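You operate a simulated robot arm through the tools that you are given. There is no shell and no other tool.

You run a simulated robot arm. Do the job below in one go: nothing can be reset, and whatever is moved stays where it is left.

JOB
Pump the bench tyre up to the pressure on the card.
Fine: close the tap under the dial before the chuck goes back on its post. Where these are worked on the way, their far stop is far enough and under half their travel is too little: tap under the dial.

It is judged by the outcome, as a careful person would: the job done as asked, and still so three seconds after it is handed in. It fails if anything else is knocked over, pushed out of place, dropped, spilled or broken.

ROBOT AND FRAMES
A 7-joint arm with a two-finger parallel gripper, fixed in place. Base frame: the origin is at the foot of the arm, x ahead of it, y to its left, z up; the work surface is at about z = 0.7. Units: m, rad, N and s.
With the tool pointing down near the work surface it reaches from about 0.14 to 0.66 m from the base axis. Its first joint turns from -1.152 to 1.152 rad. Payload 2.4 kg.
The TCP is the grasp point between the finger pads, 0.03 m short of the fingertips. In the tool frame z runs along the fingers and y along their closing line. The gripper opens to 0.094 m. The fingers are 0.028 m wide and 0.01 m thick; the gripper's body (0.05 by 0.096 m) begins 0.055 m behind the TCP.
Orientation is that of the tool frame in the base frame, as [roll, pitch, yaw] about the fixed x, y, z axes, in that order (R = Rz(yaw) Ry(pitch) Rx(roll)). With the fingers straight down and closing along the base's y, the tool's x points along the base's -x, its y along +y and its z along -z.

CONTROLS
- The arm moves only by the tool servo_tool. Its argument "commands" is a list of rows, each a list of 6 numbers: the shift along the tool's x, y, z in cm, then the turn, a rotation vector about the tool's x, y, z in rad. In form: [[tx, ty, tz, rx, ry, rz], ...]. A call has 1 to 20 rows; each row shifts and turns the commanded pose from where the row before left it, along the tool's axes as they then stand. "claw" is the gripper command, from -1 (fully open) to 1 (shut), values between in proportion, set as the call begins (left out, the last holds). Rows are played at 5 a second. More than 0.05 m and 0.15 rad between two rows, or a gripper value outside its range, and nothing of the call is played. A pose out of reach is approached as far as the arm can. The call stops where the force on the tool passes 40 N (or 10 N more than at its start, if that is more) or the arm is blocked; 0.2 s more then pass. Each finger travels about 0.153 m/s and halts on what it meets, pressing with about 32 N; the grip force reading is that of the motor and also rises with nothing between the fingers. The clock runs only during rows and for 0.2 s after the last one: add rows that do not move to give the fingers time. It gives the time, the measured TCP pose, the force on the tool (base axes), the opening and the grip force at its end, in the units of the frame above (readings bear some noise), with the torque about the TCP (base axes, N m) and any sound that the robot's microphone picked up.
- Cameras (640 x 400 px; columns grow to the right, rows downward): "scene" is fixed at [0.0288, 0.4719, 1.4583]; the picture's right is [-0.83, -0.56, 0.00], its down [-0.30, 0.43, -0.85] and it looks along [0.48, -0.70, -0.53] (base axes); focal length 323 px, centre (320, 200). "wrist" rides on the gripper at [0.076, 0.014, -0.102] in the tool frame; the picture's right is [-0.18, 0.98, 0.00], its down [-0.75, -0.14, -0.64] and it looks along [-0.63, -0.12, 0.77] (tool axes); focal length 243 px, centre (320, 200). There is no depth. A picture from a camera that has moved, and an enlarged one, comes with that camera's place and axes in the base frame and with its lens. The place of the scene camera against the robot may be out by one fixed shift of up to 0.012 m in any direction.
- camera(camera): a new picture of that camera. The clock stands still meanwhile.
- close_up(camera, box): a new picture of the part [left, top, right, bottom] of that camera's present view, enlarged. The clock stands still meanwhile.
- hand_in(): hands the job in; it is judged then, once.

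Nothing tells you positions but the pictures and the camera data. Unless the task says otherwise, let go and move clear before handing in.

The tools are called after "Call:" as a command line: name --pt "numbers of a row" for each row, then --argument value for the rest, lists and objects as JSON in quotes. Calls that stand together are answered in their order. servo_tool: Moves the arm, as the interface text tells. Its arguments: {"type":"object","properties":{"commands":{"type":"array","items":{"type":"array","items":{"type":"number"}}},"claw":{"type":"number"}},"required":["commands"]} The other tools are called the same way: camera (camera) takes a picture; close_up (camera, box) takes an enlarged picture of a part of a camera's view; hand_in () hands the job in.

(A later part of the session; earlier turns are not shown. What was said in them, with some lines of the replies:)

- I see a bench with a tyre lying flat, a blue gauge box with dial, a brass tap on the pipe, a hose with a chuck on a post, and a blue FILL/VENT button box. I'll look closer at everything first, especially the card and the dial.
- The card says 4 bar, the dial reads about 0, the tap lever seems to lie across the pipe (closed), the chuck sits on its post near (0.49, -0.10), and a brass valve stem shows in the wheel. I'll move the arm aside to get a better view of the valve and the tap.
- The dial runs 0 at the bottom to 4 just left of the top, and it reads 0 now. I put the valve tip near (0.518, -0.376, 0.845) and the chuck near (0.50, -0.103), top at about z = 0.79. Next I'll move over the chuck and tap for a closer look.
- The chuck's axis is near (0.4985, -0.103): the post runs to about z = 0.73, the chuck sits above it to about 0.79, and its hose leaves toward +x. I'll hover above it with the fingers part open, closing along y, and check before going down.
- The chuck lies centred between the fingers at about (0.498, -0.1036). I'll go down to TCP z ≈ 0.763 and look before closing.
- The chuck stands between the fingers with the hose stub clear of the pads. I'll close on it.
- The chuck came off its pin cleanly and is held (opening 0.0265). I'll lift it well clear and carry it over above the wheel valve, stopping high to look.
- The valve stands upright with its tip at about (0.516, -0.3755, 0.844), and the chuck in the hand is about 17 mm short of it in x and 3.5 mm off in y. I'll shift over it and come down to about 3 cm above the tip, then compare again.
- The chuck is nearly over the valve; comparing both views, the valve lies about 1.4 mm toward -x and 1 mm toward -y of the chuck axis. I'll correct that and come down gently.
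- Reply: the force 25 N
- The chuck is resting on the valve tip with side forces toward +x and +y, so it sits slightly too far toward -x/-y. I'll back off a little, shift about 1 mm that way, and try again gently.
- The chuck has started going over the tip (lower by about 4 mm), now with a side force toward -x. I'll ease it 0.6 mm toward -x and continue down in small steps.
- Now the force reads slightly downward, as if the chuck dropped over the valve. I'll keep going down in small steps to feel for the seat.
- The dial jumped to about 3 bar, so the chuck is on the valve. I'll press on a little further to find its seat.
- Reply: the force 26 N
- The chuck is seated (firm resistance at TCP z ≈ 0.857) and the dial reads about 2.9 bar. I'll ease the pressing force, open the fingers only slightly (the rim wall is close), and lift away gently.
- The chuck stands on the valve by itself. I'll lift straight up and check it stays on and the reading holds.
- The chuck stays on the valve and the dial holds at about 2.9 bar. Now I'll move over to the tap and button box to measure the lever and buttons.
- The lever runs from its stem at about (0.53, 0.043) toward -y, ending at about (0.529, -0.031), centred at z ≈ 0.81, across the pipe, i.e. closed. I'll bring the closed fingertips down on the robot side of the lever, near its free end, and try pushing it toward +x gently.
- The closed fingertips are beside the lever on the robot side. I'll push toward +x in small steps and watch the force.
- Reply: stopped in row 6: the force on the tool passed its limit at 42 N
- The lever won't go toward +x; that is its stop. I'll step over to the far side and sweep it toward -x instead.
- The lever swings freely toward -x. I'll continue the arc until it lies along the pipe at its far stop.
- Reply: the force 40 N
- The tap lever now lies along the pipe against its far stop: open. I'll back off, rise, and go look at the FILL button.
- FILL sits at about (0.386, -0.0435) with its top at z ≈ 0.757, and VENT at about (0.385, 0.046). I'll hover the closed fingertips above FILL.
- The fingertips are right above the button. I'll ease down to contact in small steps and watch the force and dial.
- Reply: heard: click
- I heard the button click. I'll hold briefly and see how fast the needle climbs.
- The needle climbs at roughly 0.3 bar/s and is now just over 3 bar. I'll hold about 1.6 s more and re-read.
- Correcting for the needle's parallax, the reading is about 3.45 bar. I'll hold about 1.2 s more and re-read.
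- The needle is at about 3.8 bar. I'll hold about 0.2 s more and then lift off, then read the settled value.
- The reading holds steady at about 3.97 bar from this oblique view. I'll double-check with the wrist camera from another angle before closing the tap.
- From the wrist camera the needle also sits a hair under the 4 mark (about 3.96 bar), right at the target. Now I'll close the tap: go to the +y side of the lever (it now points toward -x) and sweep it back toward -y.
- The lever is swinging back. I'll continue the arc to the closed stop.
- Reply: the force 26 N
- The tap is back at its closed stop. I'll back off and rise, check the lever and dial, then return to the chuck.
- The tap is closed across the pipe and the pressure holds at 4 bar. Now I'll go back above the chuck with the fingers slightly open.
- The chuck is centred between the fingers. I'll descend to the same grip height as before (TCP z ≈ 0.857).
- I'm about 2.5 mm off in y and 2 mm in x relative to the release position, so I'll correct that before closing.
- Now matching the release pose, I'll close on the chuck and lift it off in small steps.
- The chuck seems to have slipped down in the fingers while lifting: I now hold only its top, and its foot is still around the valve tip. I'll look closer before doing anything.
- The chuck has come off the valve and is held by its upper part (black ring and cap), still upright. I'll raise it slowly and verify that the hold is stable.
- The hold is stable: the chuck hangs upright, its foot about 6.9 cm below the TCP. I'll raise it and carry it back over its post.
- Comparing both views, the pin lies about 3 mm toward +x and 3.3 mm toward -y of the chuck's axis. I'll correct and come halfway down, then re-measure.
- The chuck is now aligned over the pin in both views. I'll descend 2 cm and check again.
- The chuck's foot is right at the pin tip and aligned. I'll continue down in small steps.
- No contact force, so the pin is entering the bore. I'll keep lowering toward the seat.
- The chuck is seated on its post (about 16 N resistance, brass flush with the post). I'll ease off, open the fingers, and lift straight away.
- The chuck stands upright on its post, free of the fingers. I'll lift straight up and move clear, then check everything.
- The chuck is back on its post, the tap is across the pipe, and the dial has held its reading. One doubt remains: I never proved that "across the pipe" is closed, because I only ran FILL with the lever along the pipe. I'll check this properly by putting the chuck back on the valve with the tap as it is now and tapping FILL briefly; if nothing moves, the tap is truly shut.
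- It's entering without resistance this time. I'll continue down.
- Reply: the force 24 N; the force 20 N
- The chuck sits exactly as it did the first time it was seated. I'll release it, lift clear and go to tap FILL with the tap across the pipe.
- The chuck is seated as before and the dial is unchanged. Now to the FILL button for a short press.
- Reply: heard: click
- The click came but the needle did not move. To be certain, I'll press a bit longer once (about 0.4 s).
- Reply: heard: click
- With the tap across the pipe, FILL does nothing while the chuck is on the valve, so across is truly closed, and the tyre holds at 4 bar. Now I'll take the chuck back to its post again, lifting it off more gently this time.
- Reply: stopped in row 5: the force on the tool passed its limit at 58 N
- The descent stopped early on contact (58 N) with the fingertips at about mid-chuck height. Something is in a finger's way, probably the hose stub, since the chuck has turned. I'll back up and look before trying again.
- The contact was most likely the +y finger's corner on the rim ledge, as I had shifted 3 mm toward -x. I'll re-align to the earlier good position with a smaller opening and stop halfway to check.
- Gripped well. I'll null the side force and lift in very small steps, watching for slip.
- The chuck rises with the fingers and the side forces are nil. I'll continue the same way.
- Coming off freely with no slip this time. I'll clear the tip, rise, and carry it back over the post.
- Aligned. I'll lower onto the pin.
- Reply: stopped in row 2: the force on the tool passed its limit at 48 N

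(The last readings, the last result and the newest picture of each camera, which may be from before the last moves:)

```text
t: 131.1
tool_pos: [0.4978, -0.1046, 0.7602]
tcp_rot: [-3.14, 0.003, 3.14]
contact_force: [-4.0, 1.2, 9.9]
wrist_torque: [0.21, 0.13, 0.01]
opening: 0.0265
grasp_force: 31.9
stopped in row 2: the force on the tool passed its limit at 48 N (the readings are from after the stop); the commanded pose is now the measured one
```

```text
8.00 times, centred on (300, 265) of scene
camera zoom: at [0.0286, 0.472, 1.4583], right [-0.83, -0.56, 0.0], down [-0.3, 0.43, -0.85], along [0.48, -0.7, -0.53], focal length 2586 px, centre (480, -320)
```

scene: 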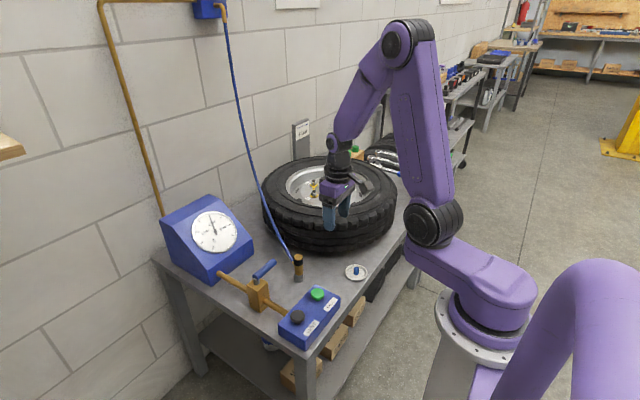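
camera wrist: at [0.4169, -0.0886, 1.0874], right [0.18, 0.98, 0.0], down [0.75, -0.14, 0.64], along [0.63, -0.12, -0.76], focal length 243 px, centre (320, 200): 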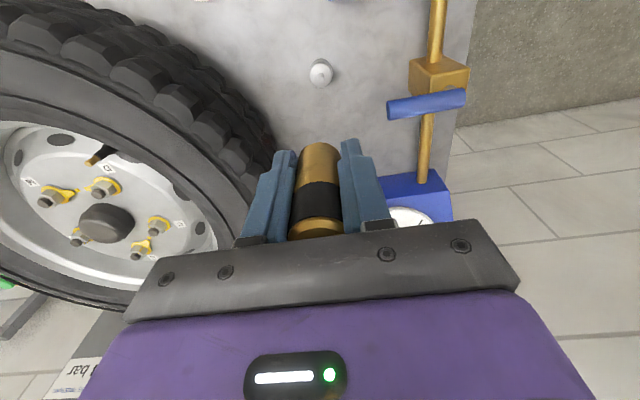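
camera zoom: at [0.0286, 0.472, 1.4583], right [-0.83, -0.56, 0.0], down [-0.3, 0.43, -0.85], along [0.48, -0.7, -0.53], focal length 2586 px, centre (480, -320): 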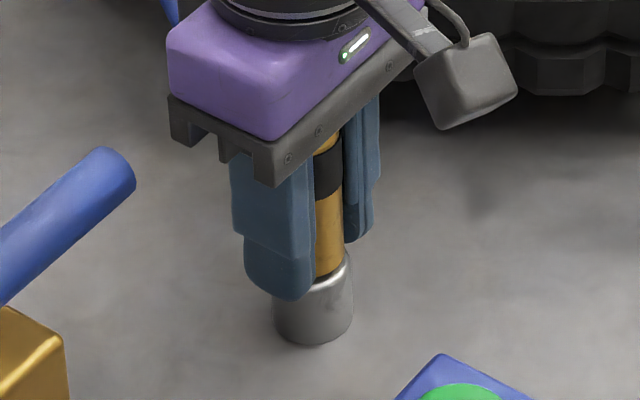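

The fingertips have touched the top of the post while the chuck is still about 2–3 mm above its seat, since I gripped it low. I'll ease up a touch, open so it settles onto the pin, then press it down from a higher grip if needed.

Call:
servo_tool --pt "0 0 -0.1 0 0 0" --pt "0 0 0 0 0 0"

Call:
servo_tool --pt "0 0 0 0 0 0" --pt "0 0 0 0 0 0" --pt "0 0 0 0 0 0" --claw -0.1

Call:
close_up --camera "wrist" --box '[240, 80, 400, 250]'

Call:
close_up --camera "scene" --box '[280, 240, 320, 290]'

```text
t: 131.7
tool_pos: [0.4966, -0.1053, 0.7607]
tcp_rot: [-3.141, 0.001, 3.14]
contact_force: [-0.3, -0.2, -1.7]
wrist_torque: [-0.04, 0.01, 0.01]
opening: 0.0263
grasp_force: 32.0
```

```text
t: 132.4
tool_pos: [0.4966, -0.1065, 0.7604]
tcp_rot: [-3.14, 0.001, 3.138]
contact_force: [0.2, 0.1, 0.1]
wrist_torque: [0.0, -0.01, 0.03]
opening: 0.0514
grasp_force: 0.0
```

```text
2.35 times, centred on (320, 165) of wrist
camera zoom: at [0.4218, -0.0889, 0.8635], right [0.19, 0.98, 0.0], down [0.75, -0.14, 0.64], along [0.63, -0.12, -0.77], focal length 571 px, centre (320, 282)
```

zoom: 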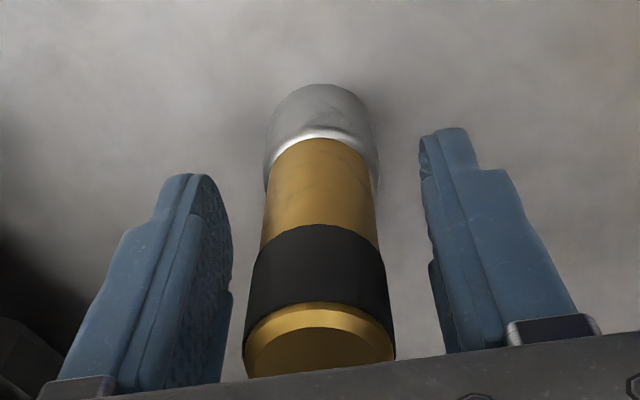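

```text
8.00 times, centred on (300, 265) of scene
camera zoom: at [0.0288, 0.4719, 1.4583], right [-0.83, -0.56, 0.0], down [-0.3, 0.43, -0.85], along [0.48, -0.7, -0.53], focal length 2586 px, centre (480, -320)
```

zoom: 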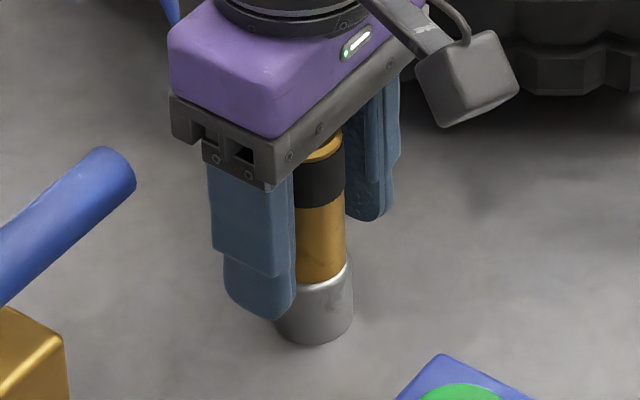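

The chuck has settled onto the post. I'll lift clear and inspect the seat from both cameras.

Call:
servo_tool --pt "0 0 -1 0 0 0" --pt "0 0 -2 0 0 0" --pt "0 0 -3 0 0 0" --pt "0 0 -4 0 0 0" --pt "0 0 -4 0 0 0" --pt "0 0 0 0 0 0"

Call:
close_up --camera "scene" --box '[280, 245, 320, 290]'

Call:
close_up --camera "wrist" --box '[270, 40, 370, 140]'

Call:
camera --camera "scene"

```text
t: 133.8
tool_pos: [0.4957, -0.1044, 0.9037]
tcp_rot: [-3.141, 0.002, 3.141]
contact_force: [-0.3, -0.2, 0.3]
wrist_torque: [0.01, 0.03, 0.01]
opening: 0.0518
grasp_force: 0.0
```

```text
8.89 times, centred on (300, 268) of scene
camera zoom: at [0.0288, 0.4719, 1.4583], right [-0.83, -0.56, 0.0], down [-0.3, 0.43, -0.85], along [0.48, -0.7, -0.53], focal length 2873 px, centre (498, -400)
```

zoom: 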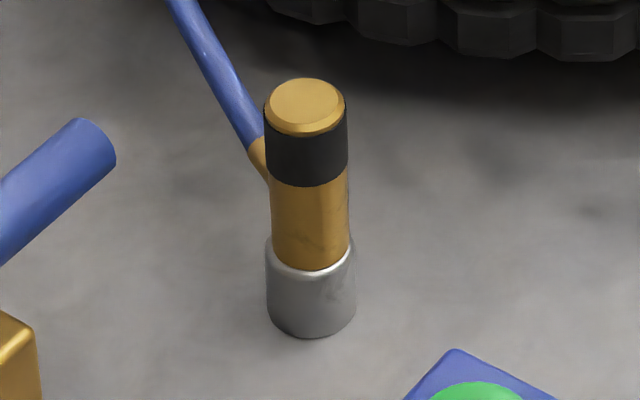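

```text
4.00 times, centred on (320, 90) of wrist
camera zoom: at [0.4193, -0.0882, 1.0054], right [0.19, 0.98, 0.0], down [0.75, -0.14, 0.64], along [0.63, -0.12, -0.77], focal length 970 px, centre (320, 640)
```

zoom: 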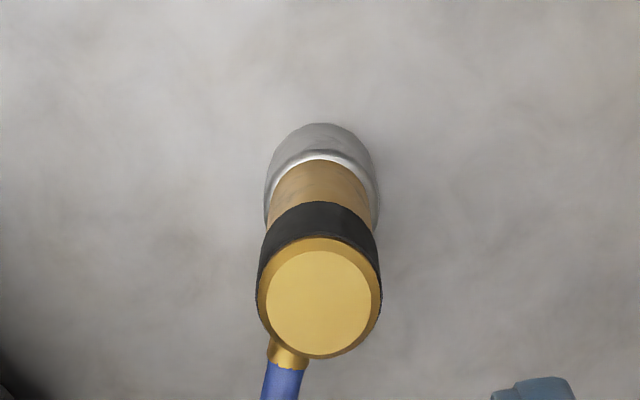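

```text
taken
```

scene: 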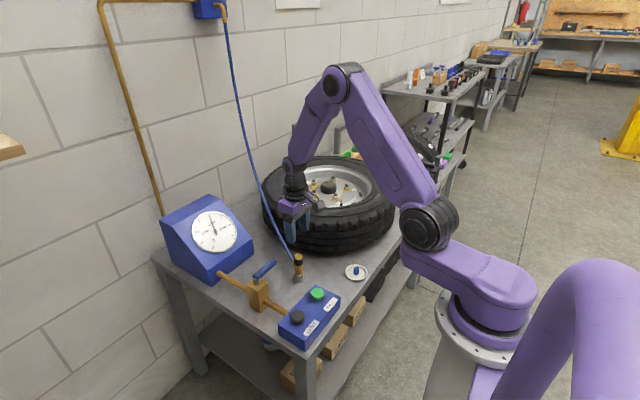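

The chuck is seated on its post just as at the start, and the tap lever is across the pipe (closed). I'll move the arm clear and do a last check of everything.

Call:
servo_tool --pt "0 0 -4 0 0 0" --pt "2.5 -1 -3 0 0 0" --pt "4 -1 0 0 0 0" --pt "4 -1 0 0 0 0" --pt "3 -1 0 0 0 0" --pt "0 0 0 0 0 0" --pt "0 0 0 0 0 0"

Call:
camera --camera "scene"

Call:
close_up --camera "scene" --box '[200, 230, 380, 350]'

Call:
close_up --camera "scene" --box '[180, 200, 250, 260]'

Call:
close_up --camera "scene" --box '[255, 110, 405, 240]'

Call:
camera --camera "wrist"

```text
t: 135.4
tool_pos: [0.3615, -0.1452, 0.9712]
tcp_rot: [-3.141, 0.001, 3.141]
contact_force: [0.8, -0.6, 0.2]
wrist_torque: [-0.01, 0.02, -0.01]
opening: 0.0516
grasp_force: 0.1
```

```text
taken
```

scene: 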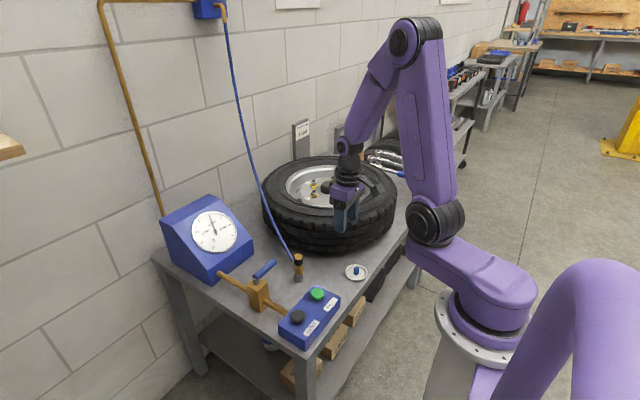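

```text
3.33 times, centred on (290, 290) of scene
camera zoom: at [0.0288, 0.4719, 1.4583], right [-0.83, -0.56, 0.0], down [-0.3, 0.43, -0.85], along [0.48, -0.7, -0.53], focal length 1077 px, centre (420, -100)
```

zoom: 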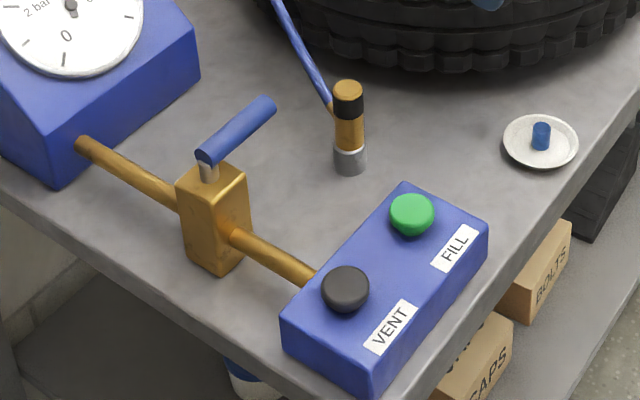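

```text
6.67 times, centred on (215, 230) of scene
camera zoom: at [0.0288, 0.4719, 1.4583], right [-0.83, -0.56, 0.0], down [-0.3, 0.43, -0.85], along [0.48, -0.7, -0.53], focal length 2155 px, centre (1020, 0)
```

zoom: 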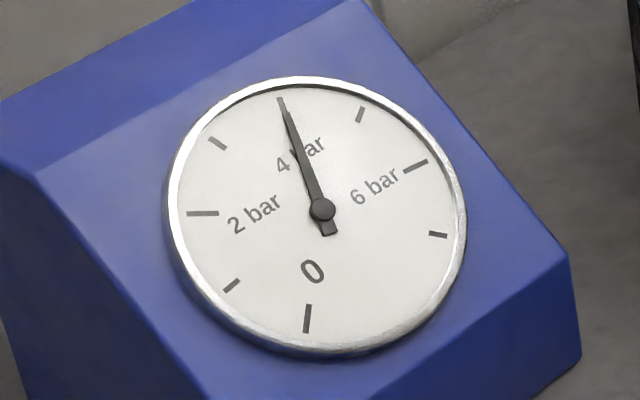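

```text
3.08 times, centred on (330, 175) of scene
camera zoom: at [0.0288, 0.4719, 1.4583], right [-0.83, -0.56, 0.0], down [-0.3, 0.43, -0.85], along [0.48, -0.7, -0.53], focal length 994 px, centre (289, 277)
```

zoom: 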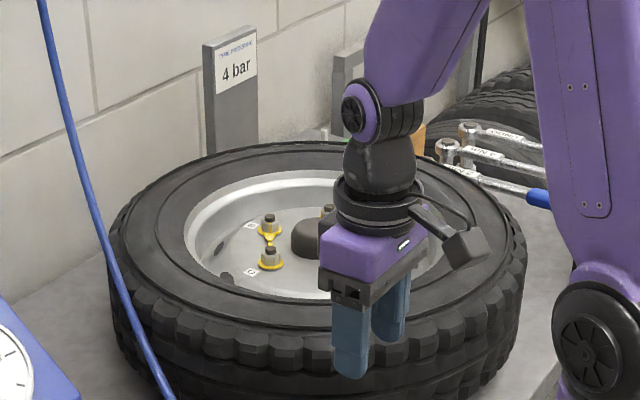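

```text
taken
camera wrist: at [0.2862, -0.1282, 1.0737], right [0.18, 0.98, 0.0], down [0.75, -0.14, 0.64], along [0.63, -0.12, -0.77], focal length 243 px, centre (320, 200)
```

wrist: 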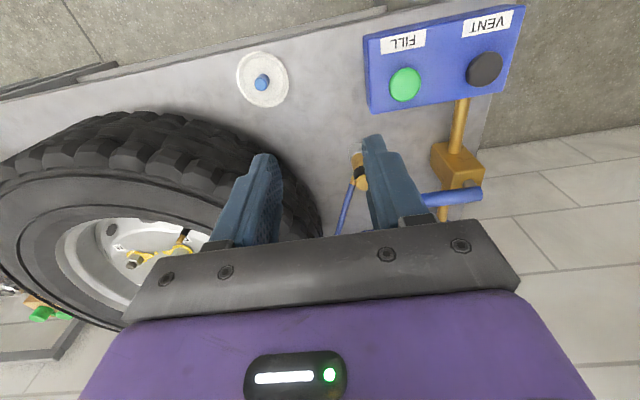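

Everything looks right. The dial reads 4 bar, the tap is closed across the pipe, the chuck is seated on its post, the cap dish and wheel look untouched, and the hand is empty and clear. I'll hand the job in.

Call:
hand_in

```text
The job is handed in.
```

The job is handed in. The bench tyre is pumped to the card's 4 bar: the dial reads about 3.97 from both cameras. The tap under the dial was closed before the chuck went back on its post.

- **Tap:** I opened it to its far stop to fill, then turned it back to its closed stop. To check it was really shut, I put the chuck back on the valve and pressed FILL again. The needle did not move, so I took the chuck off again.
- **Chuck:** It is seated on its post, as at the start. It slipped about 3 cm in the fingers the first time I lifted it off the valve, but it stayed in the grip and was not dropped.
- **Hard contacts:** Four brief contacts went past the 40 N limit or came close to it:
  - 42 N pushing the tap lever against its stop the wrong way.
  - 39 N holding it at its open stop.
  - 58 N, probably a finger on the wheel rim.
  - 48 N, probably the fingertips on the chuck post.

In the final pictures nothing looked moved or damaged.

I left the valve cap in its dish, because the job did not ask for it to go back on.
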